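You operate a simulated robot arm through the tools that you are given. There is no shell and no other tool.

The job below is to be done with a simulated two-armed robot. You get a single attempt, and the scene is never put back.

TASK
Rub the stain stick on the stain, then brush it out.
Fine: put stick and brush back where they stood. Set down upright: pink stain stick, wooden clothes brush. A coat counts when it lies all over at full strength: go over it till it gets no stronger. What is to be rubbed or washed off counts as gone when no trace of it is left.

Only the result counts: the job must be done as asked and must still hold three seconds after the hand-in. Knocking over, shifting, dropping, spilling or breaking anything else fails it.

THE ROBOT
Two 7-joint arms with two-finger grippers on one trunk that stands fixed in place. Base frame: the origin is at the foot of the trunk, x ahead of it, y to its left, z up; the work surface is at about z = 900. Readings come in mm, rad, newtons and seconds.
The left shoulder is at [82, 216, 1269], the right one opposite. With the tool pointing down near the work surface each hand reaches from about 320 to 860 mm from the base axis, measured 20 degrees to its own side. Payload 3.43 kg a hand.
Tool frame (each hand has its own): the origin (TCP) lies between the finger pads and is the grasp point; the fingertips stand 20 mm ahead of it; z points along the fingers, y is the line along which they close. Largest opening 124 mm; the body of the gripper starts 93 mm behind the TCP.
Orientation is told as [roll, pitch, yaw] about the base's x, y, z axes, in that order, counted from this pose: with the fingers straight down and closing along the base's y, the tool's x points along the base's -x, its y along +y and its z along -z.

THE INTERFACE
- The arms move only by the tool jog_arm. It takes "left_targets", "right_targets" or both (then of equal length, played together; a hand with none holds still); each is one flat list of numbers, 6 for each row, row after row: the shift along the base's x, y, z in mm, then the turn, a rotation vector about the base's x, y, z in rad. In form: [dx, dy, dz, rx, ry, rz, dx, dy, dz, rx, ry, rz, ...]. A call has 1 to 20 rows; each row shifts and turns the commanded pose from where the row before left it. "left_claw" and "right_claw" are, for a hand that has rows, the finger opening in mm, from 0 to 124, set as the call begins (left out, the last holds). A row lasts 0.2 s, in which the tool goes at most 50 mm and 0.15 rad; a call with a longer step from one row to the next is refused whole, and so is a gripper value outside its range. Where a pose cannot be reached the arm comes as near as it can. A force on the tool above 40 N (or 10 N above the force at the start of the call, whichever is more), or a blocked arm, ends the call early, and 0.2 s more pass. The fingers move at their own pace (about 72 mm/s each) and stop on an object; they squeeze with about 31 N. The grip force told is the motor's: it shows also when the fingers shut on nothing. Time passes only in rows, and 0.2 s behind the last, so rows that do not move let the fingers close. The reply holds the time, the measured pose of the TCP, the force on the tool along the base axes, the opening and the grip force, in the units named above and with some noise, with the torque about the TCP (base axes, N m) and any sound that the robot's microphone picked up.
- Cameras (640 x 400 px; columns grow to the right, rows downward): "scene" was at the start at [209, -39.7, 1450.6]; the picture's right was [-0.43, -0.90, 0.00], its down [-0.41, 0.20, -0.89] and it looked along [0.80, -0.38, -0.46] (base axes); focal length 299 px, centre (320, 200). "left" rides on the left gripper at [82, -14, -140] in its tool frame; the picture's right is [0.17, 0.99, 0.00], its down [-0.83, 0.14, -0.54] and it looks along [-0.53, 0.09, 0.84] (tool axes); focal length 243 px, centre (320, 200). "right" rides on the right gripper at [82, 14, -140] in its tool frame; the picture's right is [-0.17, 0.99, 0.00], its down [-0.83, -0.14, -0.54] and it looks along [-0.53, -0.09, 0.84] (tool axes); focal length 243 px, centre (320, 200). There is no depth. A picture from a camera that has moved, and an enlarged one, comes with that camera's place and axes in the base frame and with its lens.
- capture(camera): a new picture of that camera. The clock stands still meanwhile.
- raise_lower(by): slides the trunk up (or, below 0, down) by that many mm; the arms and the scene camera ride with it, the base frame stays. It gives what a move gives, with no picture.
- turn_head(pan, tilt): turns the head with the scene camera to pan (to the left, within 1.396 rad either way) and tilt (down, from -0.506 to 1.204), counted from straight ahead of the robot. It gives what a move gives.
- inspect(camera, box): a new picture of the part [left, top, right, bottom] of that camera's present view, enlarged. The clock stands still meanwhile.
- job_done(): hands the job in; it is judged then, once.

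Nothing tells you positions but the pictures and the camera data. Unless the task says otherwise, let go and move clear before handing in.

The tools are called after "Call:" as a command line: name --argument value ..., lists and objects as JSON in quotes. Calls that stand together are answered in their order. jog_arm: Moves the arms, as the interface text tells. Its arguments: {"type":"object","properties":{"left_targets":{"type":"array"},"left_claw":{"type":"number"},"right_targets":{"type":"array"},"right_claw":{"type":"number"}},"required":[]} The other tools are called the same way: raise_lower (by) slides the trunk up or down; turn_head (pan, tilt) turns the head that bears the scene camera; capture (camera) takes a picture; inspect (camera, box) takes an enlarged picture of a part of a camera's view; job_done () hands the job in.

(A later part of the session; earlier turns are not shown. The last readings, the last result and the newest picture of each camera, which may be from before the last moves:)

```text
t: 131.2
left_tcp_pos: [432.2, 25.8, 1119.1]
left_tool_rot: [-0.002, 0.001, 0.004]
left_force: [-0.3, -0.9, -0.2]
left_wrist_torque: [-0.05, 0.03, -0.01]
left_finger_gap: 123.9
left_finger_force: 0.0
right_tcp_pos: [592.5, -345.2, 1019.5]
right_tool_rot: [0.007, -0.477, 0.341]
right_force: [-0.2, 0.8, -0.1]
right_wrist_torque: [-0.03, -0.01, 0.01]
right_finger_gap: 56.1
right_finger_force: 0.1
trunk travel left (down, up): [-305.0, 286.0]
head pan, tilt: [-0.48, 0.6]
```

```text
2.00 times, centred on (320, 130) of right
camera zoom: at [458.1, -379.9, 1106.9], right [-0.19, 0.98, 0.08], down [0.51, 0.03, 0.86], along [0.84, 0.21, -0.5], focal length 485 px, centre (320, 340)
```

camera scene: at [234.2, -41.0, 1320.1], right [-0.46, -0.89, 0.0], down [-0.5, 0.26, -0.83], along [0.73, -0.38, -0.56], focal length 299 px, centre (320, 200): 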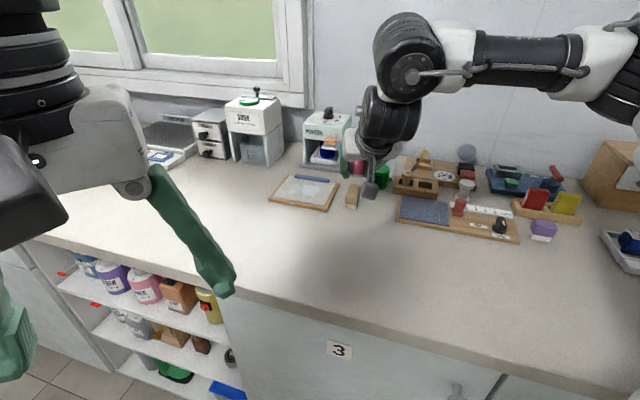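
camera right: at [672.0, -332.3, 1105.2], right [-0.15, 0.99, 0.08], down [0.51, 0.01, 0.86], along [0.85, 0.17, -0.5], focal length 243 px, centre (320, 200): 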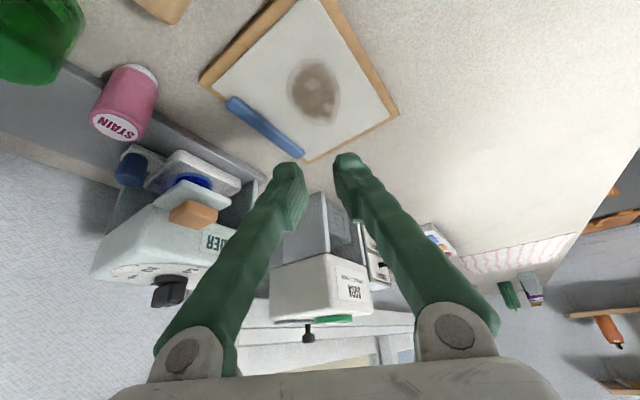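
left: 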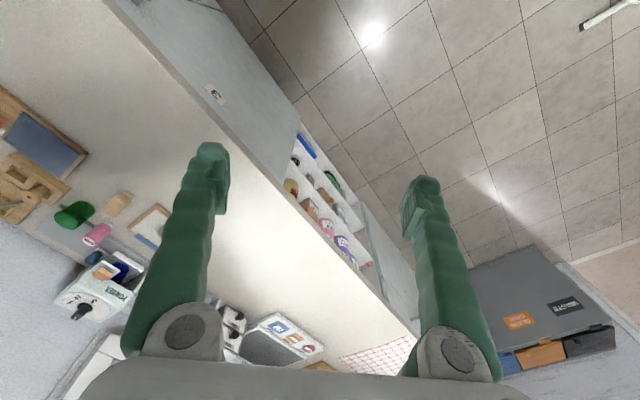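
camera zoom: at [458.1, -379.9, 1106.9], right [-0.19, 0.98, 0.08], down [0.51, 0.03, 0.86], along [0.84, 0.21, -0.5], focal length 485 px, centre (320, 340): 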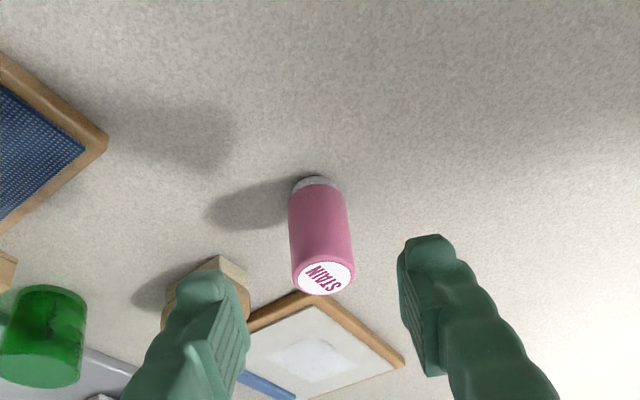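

Stick is standing safely. Next I'll move above the green cup to restore it; first a hover to measure it.

Call:
jog_arm --right_targets '[0, -10, 20, 0, 0, 0.06, 20, -16, 10, 0, 0, 0.06, 20, -18, 5, 0, 0, 0.06, 20, -18, 0, 0, 0, 0.06, 20, -18, 0, 0, 0, 0.06, 20, -18, 0, 0, 0, 0.06, 20, -15, 0, 0, 0, 0.06, 10, -10, 0, 0, 0, 0]' --right_claw 80

Call:
capture --camera "right"

Call:
inspect --camera "scene" --box '[300, 130, 420, 205]'

```text
t: 132.9
left_tcp_pos: [431.9, 26.0, 1118.2]
left_tool_rot: [-0.003, 0.002, 0.006]
left_force: [-0.1, -0.1, -0.5]
left_wrist_torque: [-0.03, 0.01, -0.03]
left_finger_gap: 124.0
left_finger_force: 0.0
right_tcp_pos: [723.2, -468.2, 1055.0]
right_tool_rot: [0.009, -0.483, 0.765]
right_force: [-0.5, -0.3, -0.6]
right_wrist_torque: [0.07, -0.01, 0.03]
right_finger_gap: 80.0
right_finger_force: 0.0
trunk travel left (down, up): [-305.0, 286.0]
head pan, tilt: [-0.48, 0.6]
```

```text
taken
camera right: at [614.4, -554.9, 1141.0], right [-0.58, 0.81, 0.08], down [0.45, 0.23, 0.86], along [0.68, 0.54, -0.5], focal length 243 px, centre (320, 200)
```

right: 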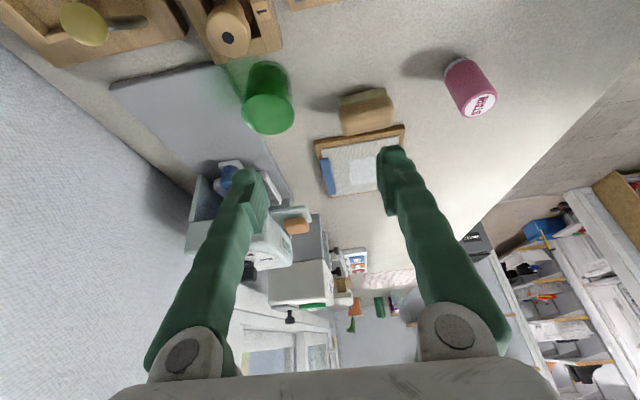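

```text
5.33 times, centred on (360, 168) of scene
camera zoom: at [234.4, -41.2, 1320.1], right [-0.46, -0.89, 0.0], down [-0.5, 0.26, -0.83], along [0.73, -0.38, -0.56], focal length 1593 px, centre (107, 373)
```

zoom: 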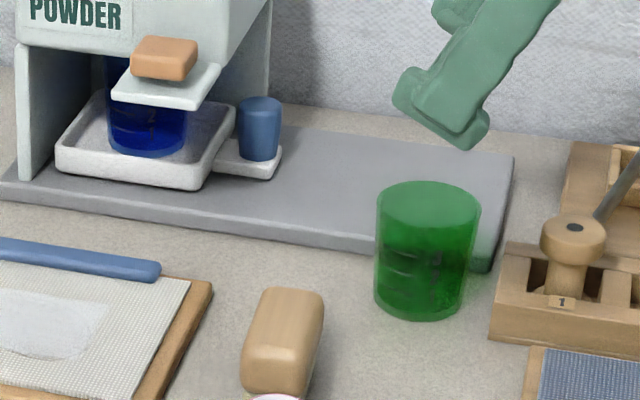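

Call:
inspect --camera "right" --box '[200, 30, 360, 130]'

```text
4.00 times, centred on (280, 80) of right
camera zoom: at [614.4, -554.9, 1141.0], right [-0.58, 0.81, 0.08], down [0.45, 0.23, 0.86], along [0.68, 0.54, -0.5], focal length 970 px, centre (480, 680)
```

zoom: 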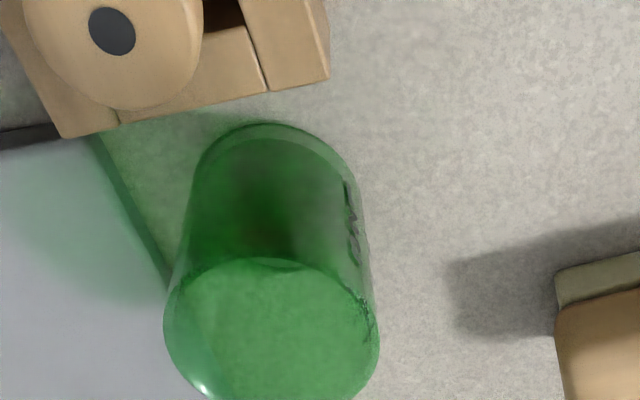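

The cup centre now measures about (764, -493), rim radius 26. I'll hover directly above with the fingers across it (open 80).

Call:
jog_arm --right_targets '[10, -6, 0, 0, 0, 0, 15, -9, -10, 0, 0, 0, 15, -9, -15, 0, 0, 0, 0, 0, -15, 0, 0, 0, 0, 0, 0, 0, 0, 0]' --right_claw 80

Call:
inspect --camera "right" --box '[200, 80, 440, 230]'

Call:
inspect --camera "scene" --box '[300, 130, 420, 205]'

```text
t: 134.2
left_tcp_pos: [432.0, 26.2, 1119.0]
left_tool_rot: [-0.002, 0.0, 0.003]
left_force: [-0.1, 0.0, -0.8]
left_wrist_torque: [0.02, 0.0, -0.02]
left_finger_gap: 124.0
left_finger_force: 0.0
right_tcp_pos: [762.4, -491.8, 1015.6]
right_tool_rot: [0.009, -0.479, 0.762]
right_force: [0.3, 0.3, 0.2]
right_wrist_torque: [-0.04, 0.03, -0.03]
right_finger_gap: 80.1
right_finger_force: 0.1
trunk travel left (down, up): [-305.0, 286.0]
head pan, tilt: [-0.48, 0.6]
```

```text
2.67 times, centred on (320, 155) of right
camera zoom: at [654.1, -578.4, 1101.0], right [-0.58, 0.81, 0.08], down [0.45, 0.23, 0.86], along [0.68, 0.54, -0.5], focal length 647 px, centre (320, 320)
```

zoom: 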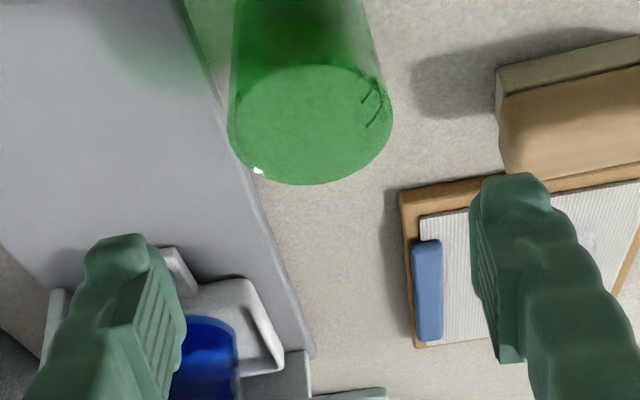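

```text
5.33 times, centred on (360, 168) of scene
camera zoom: at [234.4, -40.8, 1320.2], right [-0.46, -0.89, 0.0], down [-0.5, 0.26, -0.83], along [0.73, -0.38, -0.56], focal length 1593 px, centre (107, 373)
```

zoom: 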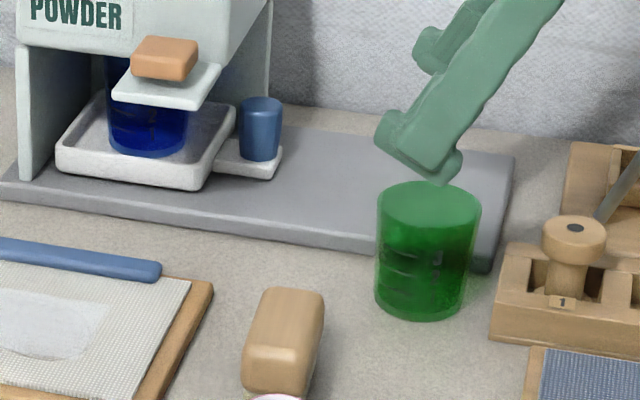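

Lateral alignment is right on. I'll shift forward 4 mm and descend to z ≈ 940.

Call:
jog_arm --right_targets '[1.4, 1.2, -12, 0, 0, 0, 1.3, 1.2, -15, 0, 0, 0, 0, 0, -15, 0, 0, 0, 0, 0, -15, 0, 0, 0, 0, 0, -12, 0, 0, 0, 0, 0, -5, 0, 0, 0, 0, 0, 0, 0, 0, 0]' --right_claw 74

Call:
inspect --camera "right" --box '[200, 80, 440, 230]'

Call:
inspect --camera "scene" --box '[300, 130, 420, 205]'

```text
t: 135.8
left_tcp_pos: [432.8, 24.6, 1118.1]
left_tool_rot: [-0.001, 0.001, 0.003]
left_force: [0.7, -0.2, -0.8]
left_wrist_torque: [0.0, 0.03, 0.0]
left_finger_gap: 123.9
left_finger_force: 0.0
right_tcp_pos: [765.2, -489.7, 940.7]
right_tool_rot: [0.008, -0.481, 0.762]
right_force: [-0.6, 0.9, 0.0]
right_wrist_torque: [0.0, -0.02, 0.0]
right_finger_gap: 73.9
right_finger_force: 0.0
trunk travel left (down, up): [-305.0, 286.0]
head pan, tilt: [-0.48, 0.6]
```

```text
2.67 times, centred on (320, 155) of right
camera zoom: at [657.1, -576.5, 1027.1], right [-0.58, 0.81, 0.08], down [0.45, 0.23, 0.86], along [0.68, 0.54, -0.5], focal length 647 px, centre (320, 320)
```

zoom: 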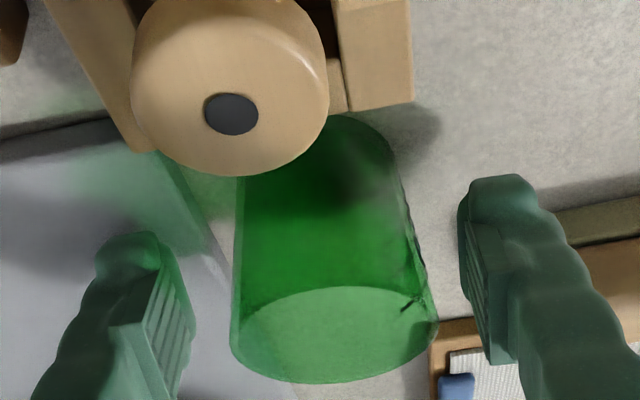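

```text
5.33 times, centred on (360, 168) of scene
camera zoom: at [234.4, -41.0, 1320.2], right [-0.46, -0.89, 0.0], down [-0.5, 0.26, -0.83], along [0.73, -0.38, -0.56], focal length 1593 px, centre (107, 373)
```

zoom: 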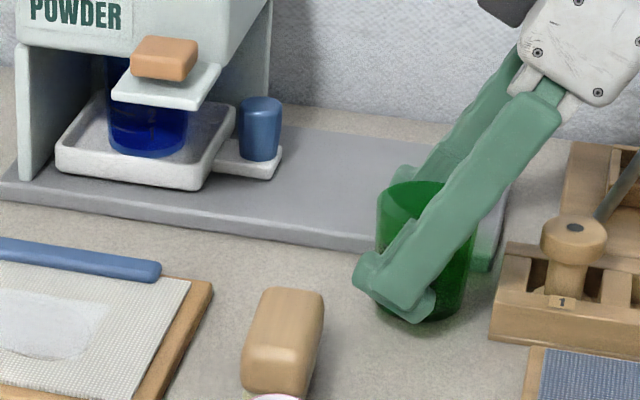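

The cup is between the fingers, about 1.7 mm toward the left one. I'll centre, close gently and confirm before moving it.

Call:
jog_arm --right_targets '[-1.2, 1.2, 0, 0, 0, 0, 0, 0, 0, 0, 0, 0, 0, 0, 0, 0, 0, 0]' --right_claw 58

Call:
jog_arm --right_targets '[0, 0, 0, 0, 0, 0, 0, 0, 0, 0, 0, 0, 0, 0, 0, 0, 0, 0]' --right_claw 46

Call:
inspect --camera "right" --box '[200, 80, 440, 230]'

Call:
inspect --camera "scene" --box '[300, 130, 420, 205]'

```text
t: 136.6
left_tcp_pos: [432.9, 25.1, 1119.0]
left_tool_rot: [-0.003, 0.0, 0.003]
left_force: [-0.1, 0.8, 0.2]
left_wrist_torque: [-0.04, 0.01, -0.01]
left_finger_gap: 123.9
left_finger_force: 0.0
right_tcp_pos: [764.4, -488.5, 941.4]
right_tool_rot: [0.009, -0.482, 0.761]
right_force: [0.4, -0.1, -0.8]
right_wrist_torque: [0.02, -0.02, 0.0]
right_finger_gap: 57.9
right_finger_force: 0.0
trunk travel left (down, up): [-305.0, 286.0]
head pan, tilt: [-0.48, 0.6]
```

```text
t: 137.3
left_tcp_pos: [431.4, 25.8, 1118.3]
left_tool_rot: [-0.002, 0.0, 0.003]
left_force: [-0.7, -1.0, 0.0]
left_wrist_torque: [0.02, 0.03, 0.01]
left_finger_gap: 123.8
left_finger_force: 0.2
right_tcp_pos: [764.0, -489.3, 940.2]
right_tool_rot: [0.009, -0.482, 0.764]
right_force: [-0.1, -0.4, -0.4]
right_wrist_torque: [-0.02, 0.03, -0.01]
right_finger_gap: 46.3
right_finger_force: 0.1
trunk travel left (down, up): [-305.0, 286.0]
head pan, tilt: [-0.48, 0.6]
```

```text
2.67 times, centred on (320, 155) of right
camera zoom: at [655.9, -575.4, 1027.2], right [-0.58, 0.81, 0.08], down [0.45, 0.23, 0.86], along [0.68, 0.54, -0.5], focal length 647 px, centre (320, 320)
```

zoom: 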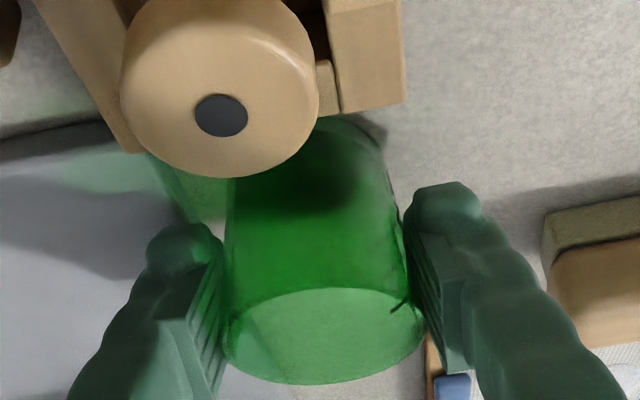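

```text
5.33 times, centred on (360, 168) of scene
camera zoom: at [234.4, -41.0, 1320.2], right [-0.46, -0.89, 0.0], down [-0.5, 0.26, -0.83], along [0.73, -0.38, -0.56], focal length 1593 px, centre (107, 373)
```

zoom: 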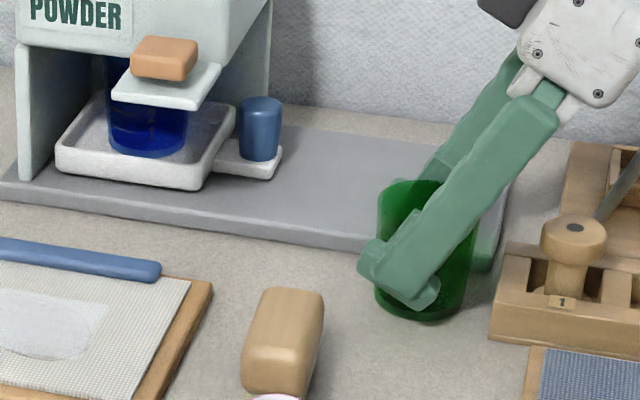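

Call:
jog_arm --right_targets '[0, 0, 0, 0, 0, 0, 0, 0, 0, 0, 0, 0, 0, 0, 0, 0, 0, 0]' --right_claw 40

Call:
inspect --camera "right" --box '[200, 80, 440, 230]'

```text
t: 138.2
left_tcp_pos: [432.4, 26.8, 1118.6]
left_tool_rot: [-0.003, 0.0, 0.003]
left_force: [0.0, 0.2, -1.3]
left_wrist_torque: [-0.02, -0.05, -0.01]
left_finger_gap: 124.0
left_finger_force: 0.1
right_tcp_pos: [764.9, -488.4, 940.0]
right_tool_rot: [0.009, -0.48, 0.763]
right_force: [-0.6, 0.3, 0.3]
right_wrist_torque: [0.0, -0.02, 0.01]
right_finger_gap: 44.1
right_finger_force: 31.2
trunk travel left (down, up): [-305.0, 286.0]
head pan, tilt: [-0.48, 0.6]
```

```text
2.67 times, centred on (320, 155) of right
camera zoom: at [655.9, -575.4, 1027.2], right [-0.58, 0.81, 0.08], down [0.45, 0.23, 0.86], along [0.68, 0.54, -0.5], focal length 647 px, centre (320, 320)
```

zoom: 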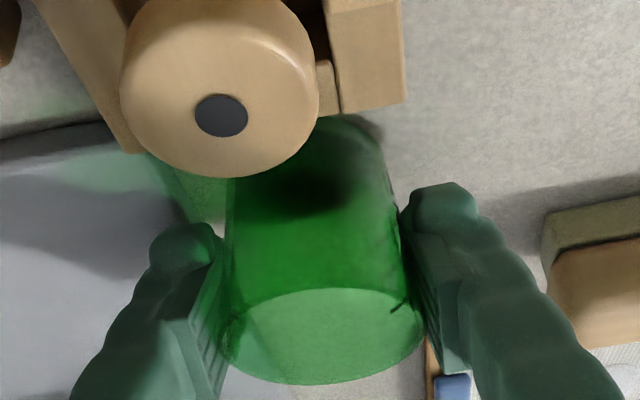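

Gripped at 44 mm without displacing it. I'll slide it by (+7.5, +4) along the counter in small steps and check against the original pixels.

Call:
jog_arm --right_targets '[0, 0, 0.6, 0, 0, 0, 1.5, 0.8, 0, 0, 0, 0, 2, 1.1, 0, 0, 0, 0, 2, 1.1, 0, 0, 0, 0, 2, 1.1, 0, 0, 0, 0, 0, 0, -0.6, 0, 0, 0, 0, 0, 0, 0, 0, 0]'

Call:
inspect --camera "scene" --box '[300, 130, 420, 205]'

Call:
inspect --camera "right" --box '[200, 80, 440, 230]'

```text
t: 139.8
left_tcp_pos: [433.4, 25.8, 1118.1]
left_tool_rot: [-0.003, 0.0, 0.004]
left_force: [-0.4, -0.2, -0.4]
left_wrist_torque: [0.0, 0.01, 0.02]
left_finger_gap: 123.9
left_finger_force: 0.0
right_tcp_pos: [772.6, -485.3, 939.7]
right_tool_rot: [0.009, -0.481, 0.763]
right_force: [-0.5, 0.3, 0.8]
right_wrist_torque: [-0.01, 0.01, -0.02]
right_finger_gap: 44.1
right_finger_force: 30.7
trunk travel left (down, up): [-305.0, 286.0]
head pan, tilt: [-0.48, 0.6]
```

```text
5.33 times, centred on (360, 168) of scene
camera zoom: at [234.4, -41.0, 1320.2], right [-0.46, -0.89, 0.0], down [-0.5, 0.26, -0.83], along [0.73, -0.38, -0.56], focal length 1593 px, centre (107, 373)
```

zoom: 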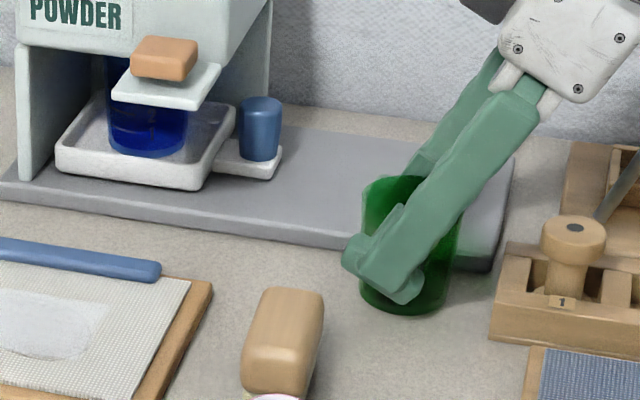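

```text
2.67 times, centred on (320, 155) of right
camera zoom: at [663.5, -571.5, 1027.2], right [-0.58, 0.81, 0.08], down [0.45, 0.23, 0.86], along [0.68, 0.54, -0.5], focal length 647 px, centre (320, 320)
```

zoom: 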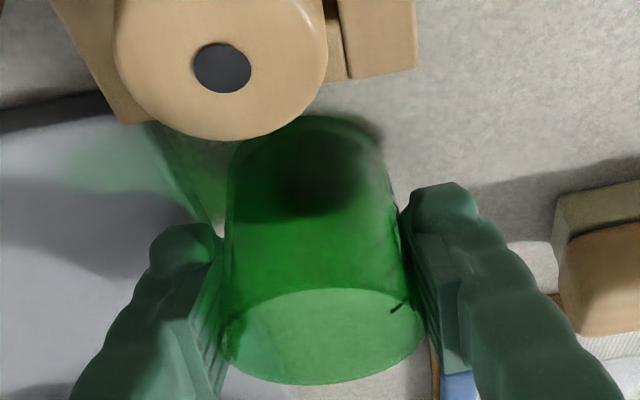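

It looks back in place. I'll open the fingers and rise, then compare with the original view.

Call:
jog_arm --right_targets '[0, 0, 0, 0, 0, 0, 0, 0, 0, 0, 0, 0, 0, 0, 5, 0, 0, 0, 0, 0, 15, 0, 0, 0, 0, 0, 20, 0, 0, 0, 0, 0, 20, 0, 0, 0, 0, 0, 20, 0, 0, 0, 0, 0, 20, 0, 0, 0]' --right_claw 72

Call:
inspect --camera "scene" --box '[300, 130, 420, 205]'

```text
t: 141.6
left_tcp_pos: [432.2, 26.5, 1119.2]
left_tool_rot: [-0.001, 0.0, 0.003]
left_force: [0.0, 1.0, 0.1]
left_wrist_torque: [-0.02, -0.03, 0.01]
left_finger_gap: 124.0
left_finger_force: 0.1
right_tcp_pos: [771.4, -484.6, 1042.2]
right_tool_rot: [0.009, -0.48, 0.761]
right_force: [-0.3, -0.5, 0.7]
right_wrist_torque: [0.0, 0.02, -0.02]
right_finger_gap: 71.9
right_finger_force: 0.0
trunk travel left (down, up): [-305.0, 286.0]
head pan, tilt: [-0.48, 0.6]
```

```text
5.33 times, centred on (360, 168) of scene
camera zoom: at [234.0, -40.6, 1320.2], right [-0.46, -0.89, 0.0], down [-0.5, 0.26, -0.83], along [0.73, -0.38, -0.56], focal length 1593 px, centre (107, 373)
```

zoom: 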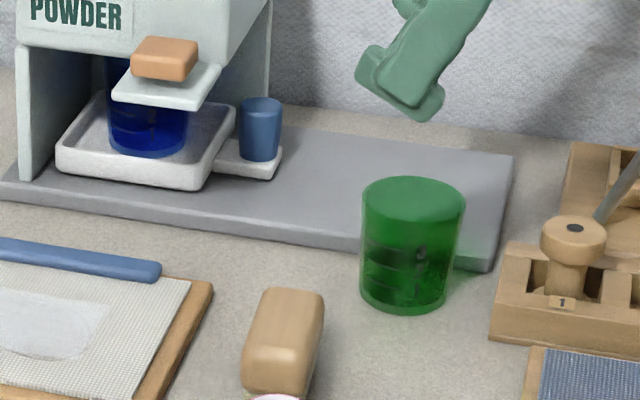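

The cup is back within about 2 mm of its original place. Now I'll go back to the parked stick with tilt 0.48 and yaw 0.34.

Call:
jog_arm --right_targets '[-15, 11, 0, 0, 0, -0.047, -20, 15.5, 0, 0, 0, -0.047, -20, 15.5, 0, 0, 0, -0.047, -20, 15.5, 0, 0, 0, -0.047, -20, 15.5, 0, 0, 0, -0.047, -20, 15.5, 0, 0, 0, -0.047, -20, 15.5, 0, 0, 0, -0.047, -20, 15.5, 0, 0, 0, -0.047, -15, 12, -2, 0, 0, -0.047, -9, 7, -4, 0, 0, 0, 0, 0, 0, 0, 0, 0]' --right_claw 56

Call:
inspect --camera "right" --box '[200, 60, 440, 210]'

```text
t: 143.9
left_tcp_pos: [432.1, 25.4, 1118.9]
left_tool_rot: [-0.002, -0.001, 0.002]
left_force: [-0.8, 0.8, 0.7]
left_wrist_torque: [0.01, 0.01, 0.02]
left_finger_gap: 124.0
left_finger_force: 0.0
right_tcp_pos: [593.9, -346.9, 1035.3]
right_tool_rot: [0.009, -0.482, 0.339]
right_force: [0.1, 0.3, 0.9]
right_wrist_torque: [0.04, 0.0, 0.04]
right_finger_gap: 56.2
right_finger_force: 0.1
trunk travel left (down, up): [-305.0, 286.0]
head pan, tilt: [-0.48, 0.6]
```

```text
2.67 times, centred on (320, 135) of right
camera zoom: at [458.8, -381.4, 1121.5], right [-0.19, 0.98, 0.08], down [0.51, 0.03, 0.86], along [0.84, 0.21, -0.5], focal length 647 px, centre (320, 373)
```

zoom: 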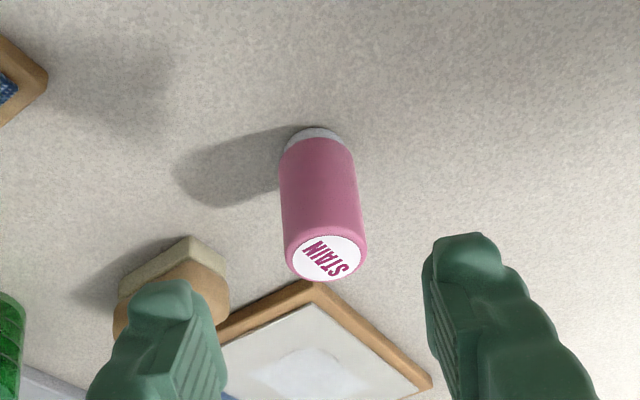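

The stick measures at about (643, -330). Advancing along the tool axis.

Call:
jog_arm --right_targets '[6.1, 2.1, -11.8, 0, 0, 0, 6.1, 2.1, -11.8, 0, 0, 0, 6.1, 2.1, -11.8, 0, 0, 0, 6.1, 2.1, -11.8, 0, 0, 0, 6.1, 2.1, -11.8, 0, 0, 0, 6.1, 2.1, -11.8, 0, 0, 0, 6.1, 2.1, -11.8, 0, 0, 0, 5.9, 2.1, -11.8, 0, 0, 0, 0, 0, 0, 0, 0, 0]' --right_claw 54

Call:
inspect --camera "right" --box '[200, 80, 440, 230]'

```text
t: 145.9
left_tcp_pos: [432.0, 25.4, 1119.3]
left_tool_rot: [-0.001, -0.002, 0.003]
left_force: [-1.2, -0.3, 1.1]
left_wrist_torque: [-0.03, -0.03, -0.01]
left_finger_gap: 124.0
left_finger_force: 0.1
right_tcp_pos: [640.4, -329.5, 940.4]
right_tool_rot: [0.008, -0.481, 0.338]
right_force: [0.3, -0.1, -0.2]
right_wrist_torque: [0.03, -0.03, 0.0]
right_finger_gap: 53.6
right_finger_force: 0.0
trunk travel left (down, up): [-305.0, 286.0]
head pan, tilt: [-0.48, 0.6]
```

```text
2.67 times, centred on (320, 155) of right
camera zoom: at [507.0, -364.0, 1026.8], right [-0.19, 0.98, 0.08], down [0.51, 0.03, 0.86], along [0.84, 0.21, -0.5], focal length 647 px, centre (320, 320)
```

zoom: 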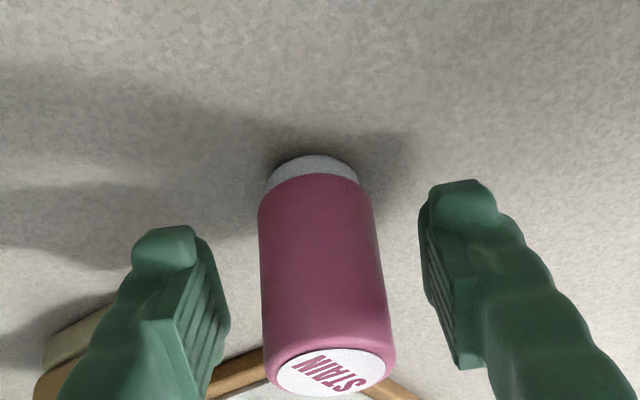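

Well centred. Closing and lifting gently.

Call:
jog_arm --right_targets '[0, 0, 0, 0, 0, 0, 0, 0, 0, 0, 0, 0, 0, 0, 0, 0, 0, 0, 0, 0, 0, 0, 0, 0]' --right_claw 0

Call:
jog_arm --right_targets '[0, 0, 2, 0, 0, 0, 0, 0, 3, 0, 0, 0, 0, 0, 5, 0, 0, 0, 0, 0, 8, 0, 0, 0, 0, 0, 10, 0, 0, 0, 0, 0, 10, 0, 0, 0, 0, 0, 10, 0, 0, 0, 0, 0, 12, 0, 0, 0, 0, 0, 12, 0, 0, 0, 0, 0, 0, 0, 0, 0]'

Call:
inspect --camera "right" --box '[200, 80, 440, 230]'

Call:
inspect --camera "scene" --box '[310, 150, 410, 220]'

```text
t: 146.9
left_tcp_pos: [432.1, 26.9, 1118.5]
left_tool_rot: [-0.001, 0.001, 0.004]
left_force: [0.1, -0.2, 1.0]
left_wrist_torque: [0.02, -0.01, -0.01]
left_finger_gap: 124.2
left_finger_force: 0.1
right_tcp_pos: [640.9, -328.7, 939.8]
right_tool_rot: [0.008, -0.481, 0.339]
right_force: [0.4, -0.4, -0.6]
right_wrist_torque: [0.01, 0.02, -0.01]
right_finger_gap: 29.8
right_finger_force: 30.5
trunk travel left (down, up): [-305.0, 286.0]
head pan, tilt: [-0.48, 0.6]
```

```text
t: 149.2
left_tcp_pos: [432.2, 25.8, 1117.9]
left_tool_rot: [0.0, 0.0, 0.005]
left_force: [1.2, -0.3, 0.0]
left_wrist_torque: [0.0, 0.0, -0.03]
left_finger_gap: 123.9
left_finger_force: 0.1
right_tcp_pos: [643.0, -330.4, 1012.6]
right_tool_rot: [0.008, -0.48, 0.339]
right_force: [-0.7, -0.9, 0.3]
right_wrist_torque: [0.03, -0.02, 0.01]
right_finger_gap: 29.9
right_finger_force: 31.2
trunk travel left (down, up): [-305.0, 286.0]
head pan, tilt: [-0.48, 0.6]
```

```text
2.67 times, centred on (320, 155) of right
camera zoom: at [508.0, -364.3, 1098.4], right [-0.19, 0.98, 0.08], down [0.51, 0.03, 0.86], along [0.84, 0.21, -0.5], focal length 647 px, centre (320, 320)
```

zoom: 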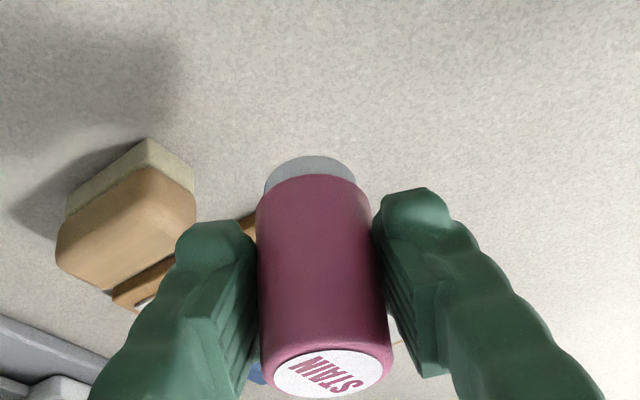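

```text
5.71 times, centred on (360, 185) of scene
camera zoom: at [234.6, -41.2, 1320.1], right [-0.46, -0.89, 0.0], down [-0.5, 0.26, -0.82], along [0.73, -0.38, -0.57], focal length 1706 px, centre (91, 286)
```

zoom: 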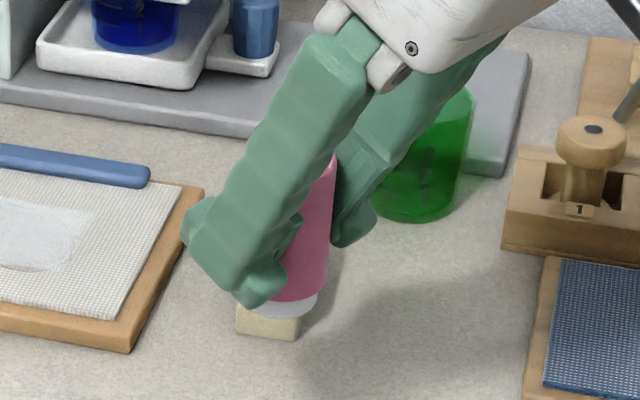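

Held. I'll carry it above its original spot and check.

Call:
jog_arm --right_targets '[8, -6, 0, 0, 0, 0, 14, -10, 0, 0, 0, 0, 15, -10, 0, 0, 0, 0, 15, -10, 0, 0, 0, 0, 15, -10, 0, 0, 0, 0, 15, -10, 0, 0, 0, 0, 15, -10, 0, 0, 0, 0, 15, -10, 0, 0, 0, 0, 15, -10, 0, 0, 0, 0, 15, -11, 0, 0, 0, 0, 15, -11, 0, 0, 0, 0, 10, -7, 0, 0, 0, 0, 5, -5, 0, 0, 0, 0, 0, 0, 0, 0, 0, 0]'

Call:
inspect --camera "right" --box '[200, 80, 440, 230]'

Call:
inspect --camera "scene" --box '[300, 130, 420, 205]'

```text
t: 152.2
left_tcp_pos: [432.0, 25.3, 1118.3]
left_tool_rot: [-0.001, 0.001, 0.003]
left_force: [-0.6, 0.2, 0.7]
left_wrist_torque: [-0.02, -0.03, -0.02]
left_finger_gap: 124.0
left_finger_force: 0.0
right_tcp_pos: [812.9, -449.9, 1012.1]
right_tool_rot: [0.009, -0.48, 0.342]
right_force: [-0.2, 0.2, -0.7]
right_wrist_torque: [0.03, -0.01, 0.02]
right_finger_gap: 29.8
right_finger_force: 30.8
trunk travel left (down, up): [-305.0, 286.0]
head pan, tilt: [-0.48, 0.6]
```

```text
2.67 times, centred on (320, 155) of right
camera zoom: at [679.4, -484.5, 1098.4], right [-0.19, 0.98, 0.08], down [0.51, 0.03, 0.86], along [0.84, 0.21, -0.5], focal length 647 px, centre (320, 320)
```

zoom: 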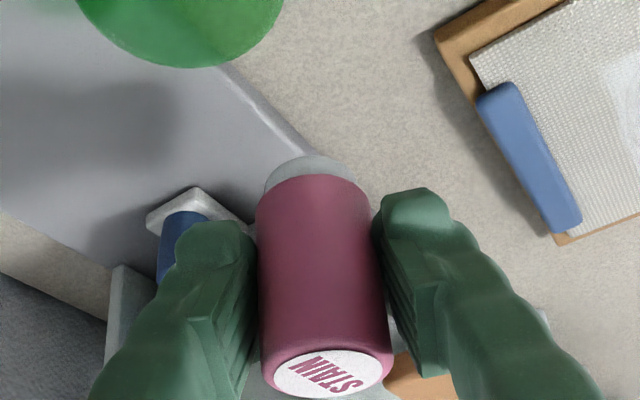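

```text
5.33 times, centred on (360, 168) of scene
camera zoom: at [234.4, -41.0, 1320.2], right [-0.46, -0.89, 0.0], down [-0.5, 0.26, -0.83], along [0.73, -0.38, -0.56], focal length 1593 px, centre (107, 373)
```

zoom: 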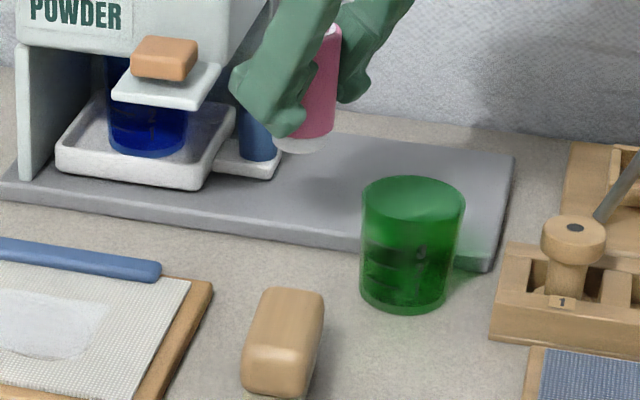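

On target. Descending in stages, watching the cup.

Call:
jog_arm --right_targets '[0, 0, -10, 0, 0, 0, 0, 0, -14, 0, 0, 0, 0, 0, -14, 0, 0, 0, 0, 0, -10, 0, 0, 0, 0, 0, -8, 0, 0, 0, 0, 0, 0, 0, 0, 0]'

Call:
inspect --camera "scene" --box '[300, 130, 420, 205]'

Call:
inspect --camera "right" --box '[200, 80, 440, 230]'

```text
t: 153.6
left_tcp_pos: [433.3, 25.3, 1118.4]
left_tool_rot: [-0.002, 0.0, 0.005]
left_force: [0.7, -0.5, -0.4]
left_wrist_torque: [0.0, 0.02, 0.0]
left_finger_gap: 124.0
left_finger_force: 0.1
right_tcp_pos: [812.0, -450.6, 956.1]
right_tool_rot: [0.01, -0.481, 0.341]
right_force: [-0.8, 0.2, 0.0]
right_wrist_torque: [-0.02, -0.05, -0.01]
right_finger_gap: 29.8
right_finger_force: 31.5
trunk travel left (down, up): [-305.0, 286.0]
head pan, tilt: [-0.48, 0.6]
```

```text
5.33 times, centred on (360, 168) of scene
camera zoom: at [234.4, -41.0, 1320.2], right [-0.46, -0.89, 0.0], down [-0.5, 0.26, -0.83], along [0.73, -0.38, -0.56], focal length 1593 px, centre (107, 373)
```

zoom: 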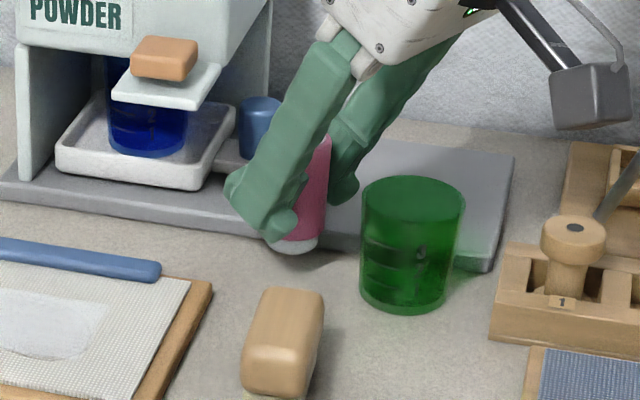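

```text
2.67 times, centred on (320, 155) of right
camera zoom: at [679.5, -484.4, 1042.5], right [-0.19, 0.98, 0.08], down [0.51, 0.03, 0.86], along [0.84, 0.21, -0.5], focal length 647 px, centre (320, 320)
```

zoom: 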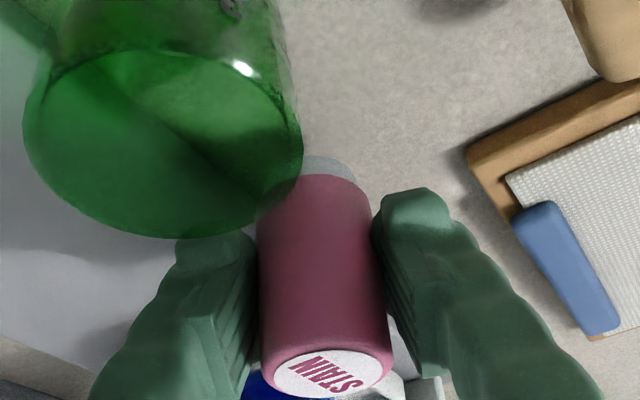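

Call:
jog_arm --right_targets '[0, 0, -5, 0, 0, 0, 0, 0, -5, 0, 0, 0, 0, 0, -3, 0, 0, 0, 0, 0, 0, 0, 0, 0]'

Call:
inspect --camera "scene" --box '[300, 130, 420, 205]'

```text
t: 154.6
left_tcp_pos: [433.5, 26.0, 1118.6]
left_tool_rot: [-0.001, 0.001, 0.003]
left_force: [0.0, 0.3, 0.0]
left_wrist_torque: [-0.03, 0.01, 0.0]
left_finger_gap: 124.1
left_finger_force: 0.2
right_tcp_pos: [813.0, -449.2, 942.9]
right_tool_rot: [0.008, -0.483, 0.339]
right_force: [0.7, 0.3, -0.4]
right_wrist_torque: [-0.03, 0.01, 0.01]
right_finger_gap: 30.0
right_finger_force: 31.0
trunk travel left (down, up): [-305.0, 286.0]
head pan, tilt: [-0.48, 0.6]
```

```text
5.33 times, centred on (360, 168) of scene
camera zoom: at [234.4, -41.0, 1320.1], right [-0.46, -0.89, 0.0], down [-0.5, 0.26, -0.83], along [0.73, -0.38, -0.56], focal length 1593 px, centre (107, 373)
```

zoom: 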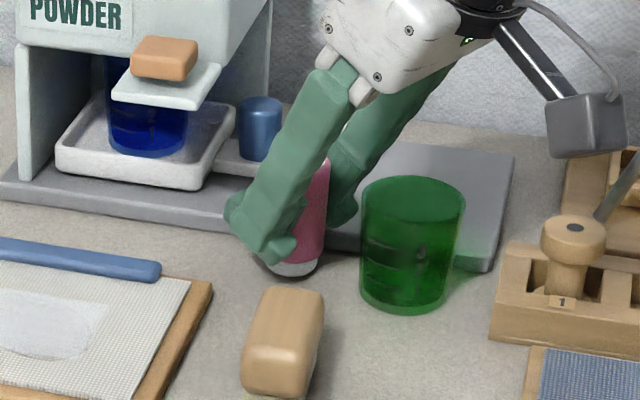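

Cup undisturbed. The stick base appears about 2 mm too far right versus the original picture, so I'll correct by (+1, +2) and lower to contact.

Call:
jog_arm --right_targets '[1, 2, -1, 0, 0, 0, 0, 0, -1, 0, 0, 0, 0, 0, 0, 0, 0, 0]'

Call:
inspect --camera "scene" --box '[300, 130, 420, 205]'

```text
t: 155.3
left_tcp_pos: [432.4, 25.3, 1119.5]
left_tool_rot: [-0.002, -0.001, 0.004]
left_force: [-0.2, 0.3, -0.6]
left_wrist_torque: [-0.02, -0.03, -0.06]
left_finger_gap: 123.7
left_finger_force: 0.0
right_tcp_pos: [815.9, -446.3, 941.4]
right_tool_rot: [0.007, -0.481, 0.339]
right_force: [0.1, 0.2, -0.4]
right_wrist_torque: [-0.02, 0.02, 0.01]
right_finger_gap: 29.8
right_finger_force: 30.7
trunk travel left (down, up): [-305.0, 286.0]
head pan, tilt: [-0.48, 0.6]
```

```text
5.33 times, centred on (360, 168) of scene
camera zoom: at [234.5, -41.0, 1320.1], right [-0.46, -0.89, 0.0], down [-0.5, 0.26, -0.83], along [0.73, -0.38, -0.56], focal length 1593 px, centre (107, 373)
```

zoom: 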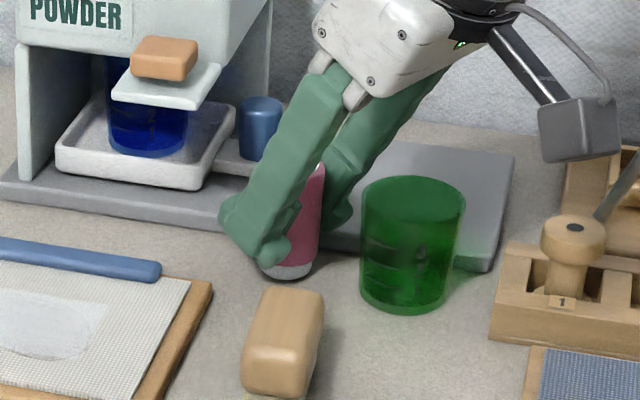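

Call:
jog_arm --right_targets '[0, -0.5, -0.8, 0, 0, 0, 0, 0, 0, 0, 0, 0]'

Call:
jog_arm --right_targets '[0, 0, -0.7, 0, 0, 0, 0, 0, 0, 0, 0, 0]'

```text
t: 155.9
left_tcp_pos: [432.2, 25.3, 1118.6]
left_tool_rot: [0.0, 0.001, 0.002]
left_force: [-0.1, 0.0, 0.0]
left_wrist_torque: [0.0, -0.01, -0.01]
left_finger_gap: 123.9
left_finger_force: 0.0
right_tcp_pos: [814.4, -447.8, 940.6]
right_tool_rot: [0.008, -0.482, 0.339]
right_force: [-1.6, -0.6, -0.9]
right_wrist_torque: [-0.01, -0.03, 0.0]
right_finger_gap: 29.8
right_finger_force: 30.8
trunk travel left (down, up): [-305.0, 286.0]
head pan, tilt: [-0.48, 0.6]
```

```text
t: 156.6
left_tcp_pos: [432.7, 26.6, 1117.7]
left_tool_rot: [-0.002, 0.0, 0.002]
left_force: [-0.8, -0.2, 0.9]
left_wrist_torque: [0.01, 0.01, 0.02]
left_finger_gap: 124.2
left_finger_force: 0.1
right_tcp_pos: [813.8, -447.3, 940.7]
right_tool_rot: [0.008, -0.481, 0.338]
right_force: [-0.1, -0.9, 0.7]
right_wrist_torque: [-0.01, -0.02, -0.03]
right_finger_gap: 29.7
right_finger_force: 30.9
trunk travel left (down, up): [-305.0, 286.0]
head pan, tilt: [-0.48, 0.6]
```

Call:
jog_arm --right_targets '[0, 0, -0.6, 0, 0, 0, 0, 0, 0, 0, 0, 0]'

```text
t: 157.2
left_tcp_pos: [432.3, 26.2, 1118.4]
left_tool_rot: [-0.001, 0.001, 0.003]
left_force: [-0.2, 0.1, -1.0]
left_wrist_torque: [0.01, -0.01, -0.01]
left_finger_gap: 123.8
left_finger_force: 0.1
right_tcp_pos: [814.7, -447.7, 941.3]
right_tool_rot: [0.01, -0.481, 0.343]
right_force: [-0.2, -0.1, 2.9]
right_wrist_torque: [-0.07, -0.04, -0.02]
right_finger_gap: 29.6
right_finger_force: 30.9
trunk travel left (down, up): [-305.0, 286.0]
head pan, tilt: [-0.48, 0.6]
```

Touching the counter with about 3 N. I'll open a little and back off along the tool axis.

Call:
jog_arm --right_targets '[0, 0, 0, 0, 0, 0, 0, 0, 0, 0, 0, 0, -2, -0.7, 4, 0, 0, 0, -5, -1.8, 10, 0, 0, 0, -6, -2.1, 12.2, 0, 0, 0, -6, -2.1, 12.2, 0, 0, 0, -6, -2.1, 12.2, 0, 0, 0, -6, -2.1, 12.2, 0, 0, 0]' --right_claw 46

Call:
inspect --camera "scene" --box '[300, 130, 420, 205]'

Call:
inspect --camera "right" --box '[200, 80, 440, 230]'

```text
t: 158.9
left_tcp_pos: [431.8, 26.0, 1119.6]
left_tool_rot: [-0.003, -0.001, 0.003]
left_force: [-0.6, 0.2, 0.1]
left_wrist_torque: [0.02, -0.01, -0.01]
left_finger_gap: 123.8
left_finger_force: 0.0
right_tcp_pos: [783.6, -459.3, 1003.4]
right_tool_rot: [0.01, -0.48, 0.34]
right_force: [0.3, -0.2, -0.6]
right_wrist_torque: [0.02, -0.04, 0.03]
right_finger_gap: 45.7
right_finger_force: 0.0
trunk travel left (down, up): [-305.0, 286.0]
head pan, tilt: [-0.48, 0.6]
```

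```text
5.33 times, centred on (360, 168) of scene
camera zoom: at [234.0, -40.9, 1320.2], right [-0.46, -0.89, 0.0], down [-0.5, 0.26, -0.83], along [0.73, -0.38, -0.56], focal length 1593 px, centre (107, 373)
```

zoom: 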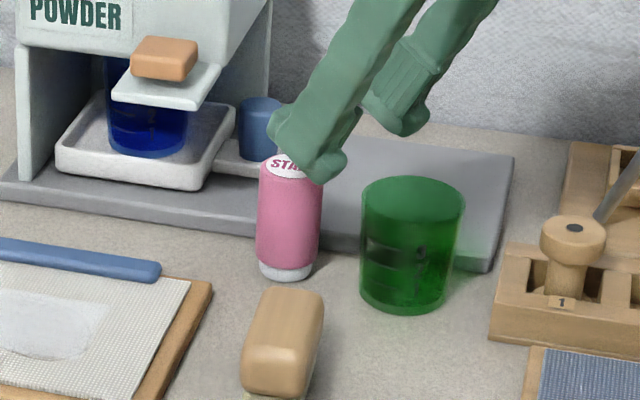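

```text
2.67 times, centred on (320, 155) of right
camera zoom: at [649.1, -493.4, 1089.7], right [-0.19, 0.98, 0.08], down [0.51, 0.03, 0.86], along [0.84, 0.21, -0.5], focal length 647 px, centre (320, 320)
```

zoom: 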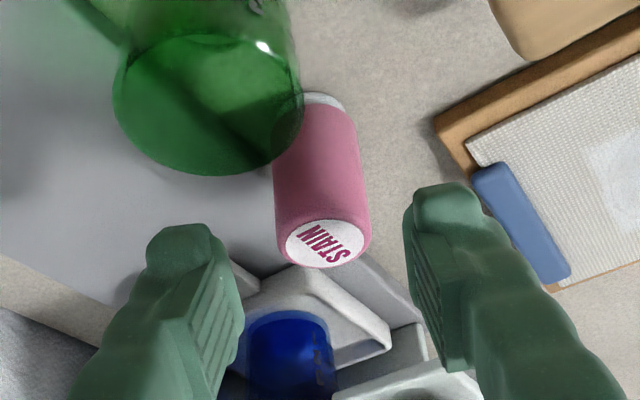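

Stick and cup are both back where they stood. Now for the brush: I'll retreat and turn the hand to yaw ≈ -0.67 so the fingers close across the brush's width.

Call:
jog_arm --right_targets '[-8, 4, 12, 0, 0, 0, -10, 8, 12, 0, 0, -0.1, -10, 8, 10, 0, 0, -0.1, -10, 8, 8, 0, 0, -0.1, -10, 8, 4, 0, 0, -0.1, -10, 8, 0, 0, 0, -0.1, -10, 8, 0, 0, 0, -0.1, -6, 8, 0, 0, 0, -0.1, -6, 8, 0, 0, 0, -0.1, -4, 8, 0, 0, 0, -0.1, 0, 5, 0, 0, 0, -0.1, 0, 0, 0, 0, 0, 0]' --right_claw 70

Call:
capture --camera "right"

```text
t: 161.6
left_tcp_pos: [432.0, 25.5, 1119.7]
left_tool_rot: [-0.001, 0.001, 0.004]
left_force: [1.2, -0.1, 0.1]
left_wrist_torque: [0.03, 0.0, 0.01]
left_finger_gap: 124.1
left_finger_force: 0.0
right_tcp_pos: [728.7, -404.7, 1056.2]
right_tool_rot: [0.008, -0.476, -0.66]
right_force: [0.0, -0.9, -0.3]
right_wrist_torque: [0.0, -0.02, 0.02]
right_finger_gap: 70.2
right_finger_force: 0.2
right hand out of reach, approached as far as the arm can: row 10, 11
trunk travel left (down, up): [-305.0, 286.0]
head pan, tilt: [-0.48, 0.6]
```

```text
taken
camera right: at [627.6, -311.5, 1143.1], right [0.72, 0.69, 0.08], down [0.3, -0.41, 0.86], along [0.63, -0.59, -0.51], focal length 243 px, centre (320, 200)
```

right: 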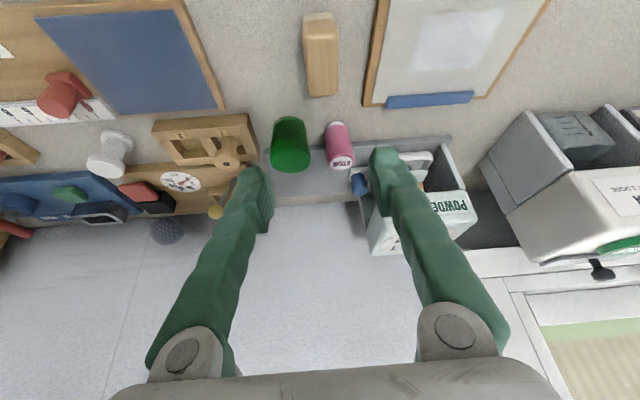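

Call:
inspect --camera "right" --box '[240, 0, 400, 100]'

```text
4.00 times, centred on (320, 50) of right
camera zoom: at [627.6, -311.5, 1143.1], right [0.72, 0.69, 0.08], down [0.3, -0.41, 0.86], along [0.63, -0.59, -0.51], focal length 970 px, centre (320, 800)
```

zoom: 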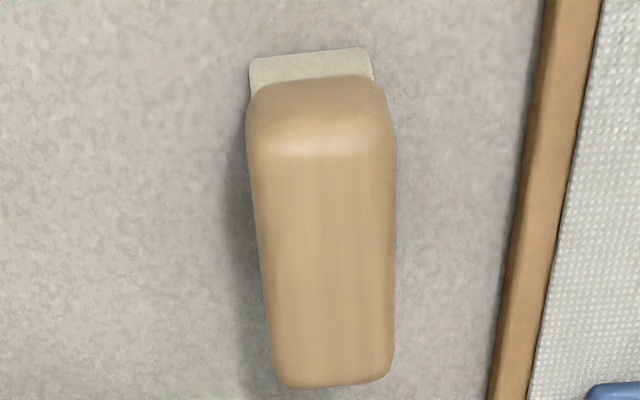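

The brush centre is at about (723, -387), long axis at -43° (yaw -0.756), 28 × 58 mm. I'll test whether the arm can reach that yaw above it at a lower height.

Call:
jog_arm --right_targets '[0, 0, -12, 0, 0, 0, 0, 0, -12, 0, 0, -0.05, 0, 4, -12, 0, 0, -0.046, -2, 6, -10, 0, 0, 0, -3, 6, -5, 0, 0, 0, 0, 0, 0, 0, 0, 0]'

Call:
capture --camera "right"

```text
t: 162.9
left_tcp_pos: [431.9, 25.7, 1118.1]
left_tool_rot: [-0.001, 0.0, 0.003]
left_force: [-0.1, -1.0, 0.2]
left_wrist_torque: [0.01, 0.01, -0.02]
left_finger_gap: 123.9
left_finger_force: 0.2
right_tcp_pos: [752.2, -427.5, 1008.0]
right_tool_rot: [0.01, -0.477, -0.754]
right_force: [0.8, -0.5, 0.2]
right_wrist_torque: [0.02, 0.01, -0.01]
right_finger_gap: 70.4
right_finger_force: 0.0
right hand out of reach, approached as far as the arm can: row 2, 3, 4, 5
trunk travel left (down, up): [-305.0, 286.0]
head pan, tilt: [-0.48, 0.6]
```

```text
taken
camera right: at [660.5, -326.0, 1094.0], right [0.78, 0.62, 0.09], down [0.26, -0.44, 0.86], along [0.57, -0.65, -0.5], focal length 243 px, centre (320, 200)
```

right: 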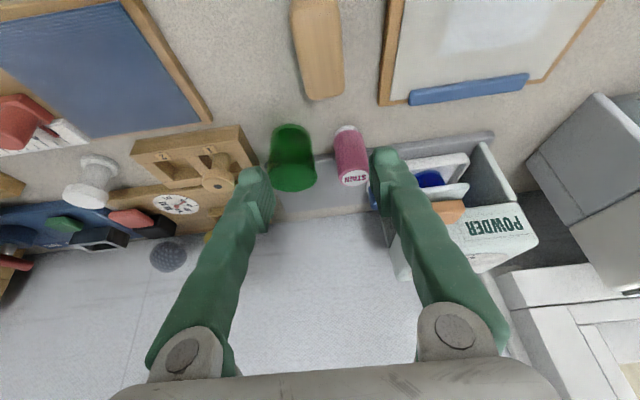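

That yaw is out of range, so I'll grip the brush along its length instead (yaw ≈ 0.81, opening ~84), with tilt 0.75 for reach at the stain. First rotate high above everything.

Call:
jog_arm --right_targets '[0, 0, 20, 0, 0, 0, 0, 0, 20, 0, 0, 0.1, 0, 0, 10, 0, 0, 0.1, 0, 0, 0, 0, 0, 0.1, 0, 0, 0, 0, 0, 0.1, -7.6, -1, 0, 0, 0, 0.1, -7.6, -1, 0, 0, 0, 0.1, -7.6, -1, 0, 0, 0, 0.1, -7.6, -1, 0, 0, 0, 0.1, -7.6, -1, 0, 0, 0, 0.1, -7.6, -1, 0, 0, 0, 0.1, -7.6, -1, 0, 0, 0, 0.1, -7.6, -1, 0, 0, 0, 0.1, -7.6, -1, 0, 0, 0, 0.1, -7.6, -1, 0, 0, 0, 0.1, 0, 0, 0, 0, 0, 0.1, 0, 0, 0, 0, 0, 0.068, 0, 0, 0, 0.098, -0.093, 0, 0, 0, 0, 0.098, -0.093, 0]' --right_claw 90

Call:
capture --camera "right"

Call:
inspect --camera "scene" --box '[300, 120, 420, 220]'

```text
t: 166.9
left_tcp_pos: [433.0, 25.5, 1118.0]
left_tool_rot: [0.001, 0.0, 0.003]
left_force: [-0.3, 1.2, -0.5]
left_wrist_torque: [-0.02, -0.01, -0.02]
left_finger_gap: 124.0
left_finger_force: 0.0
right_tcp_pos: [674.2, -441.1, 1054.0]
right_tool_rot: [0.01, -0.75, 0.813]
right_force: [0.2, 0.1, -0.4]
right_wrist_torque: [0.03, -0.01, 0.02]
right_finger_gap: 90.0
right_finger_force: 0.0
right hand out of reach, approached as far as the arm can: row 1
trunk travel left (down, up): [-305.0, 286.0]
head pan, tilt: [-0.48, 0.6]
```

```text
taken
camera right: at [556.4, -547.1, 1102.3], right [-0.64, 0.76, 0.12], down [0.27, 0.07, 0.96], along [0.72, 0.64, -0.25], focal length 243 px, centre (320, 200)
```

right: 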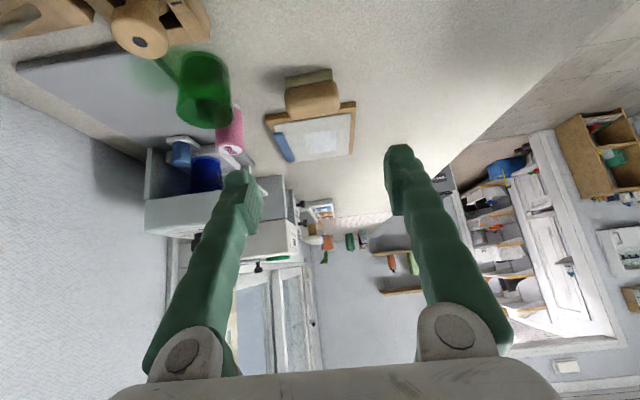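

```text
4.00 times, centred on (360, 170) of scene
camera zoom: at [234.4, -41.6, 1320.1], right [-0.46, -0.89, 0.0], down [-0.5, 0.26, -0.82], along [0.73, -0.38, -0.57], focal length 1194 px, centre (160, 320)
```

zoom: 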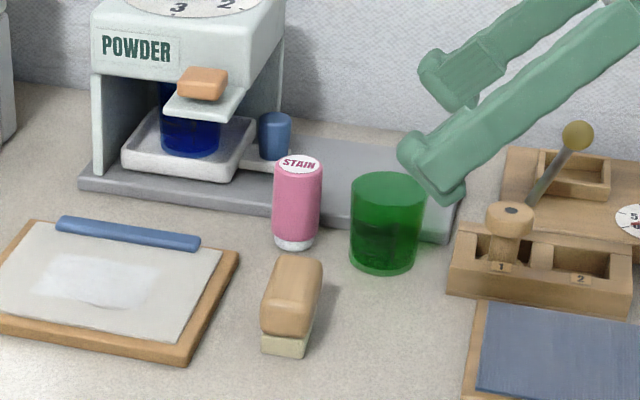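

Call:
inspect --camera "right" --box '[240, 50, 400, 150]'

```text
4.00 times, centred on (320, 100) of right
camera zoom: at [556.4, -547.1, 1102.3], right [-0.64, 0.76, 0.12], down [0.27, 0.07, 0.96], along [0.72, 0.64, -0.25], focal length 970 px, centre (320, 600)
```

zoom: 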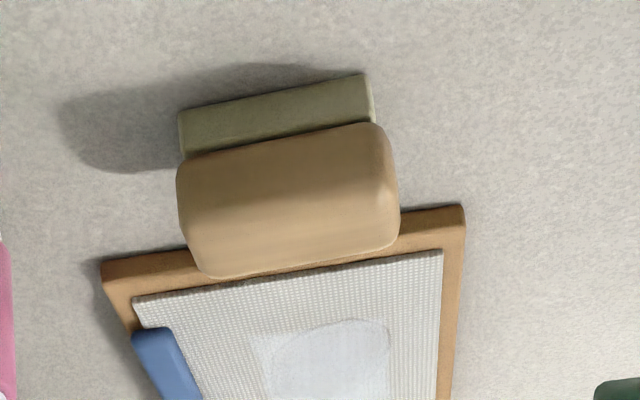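

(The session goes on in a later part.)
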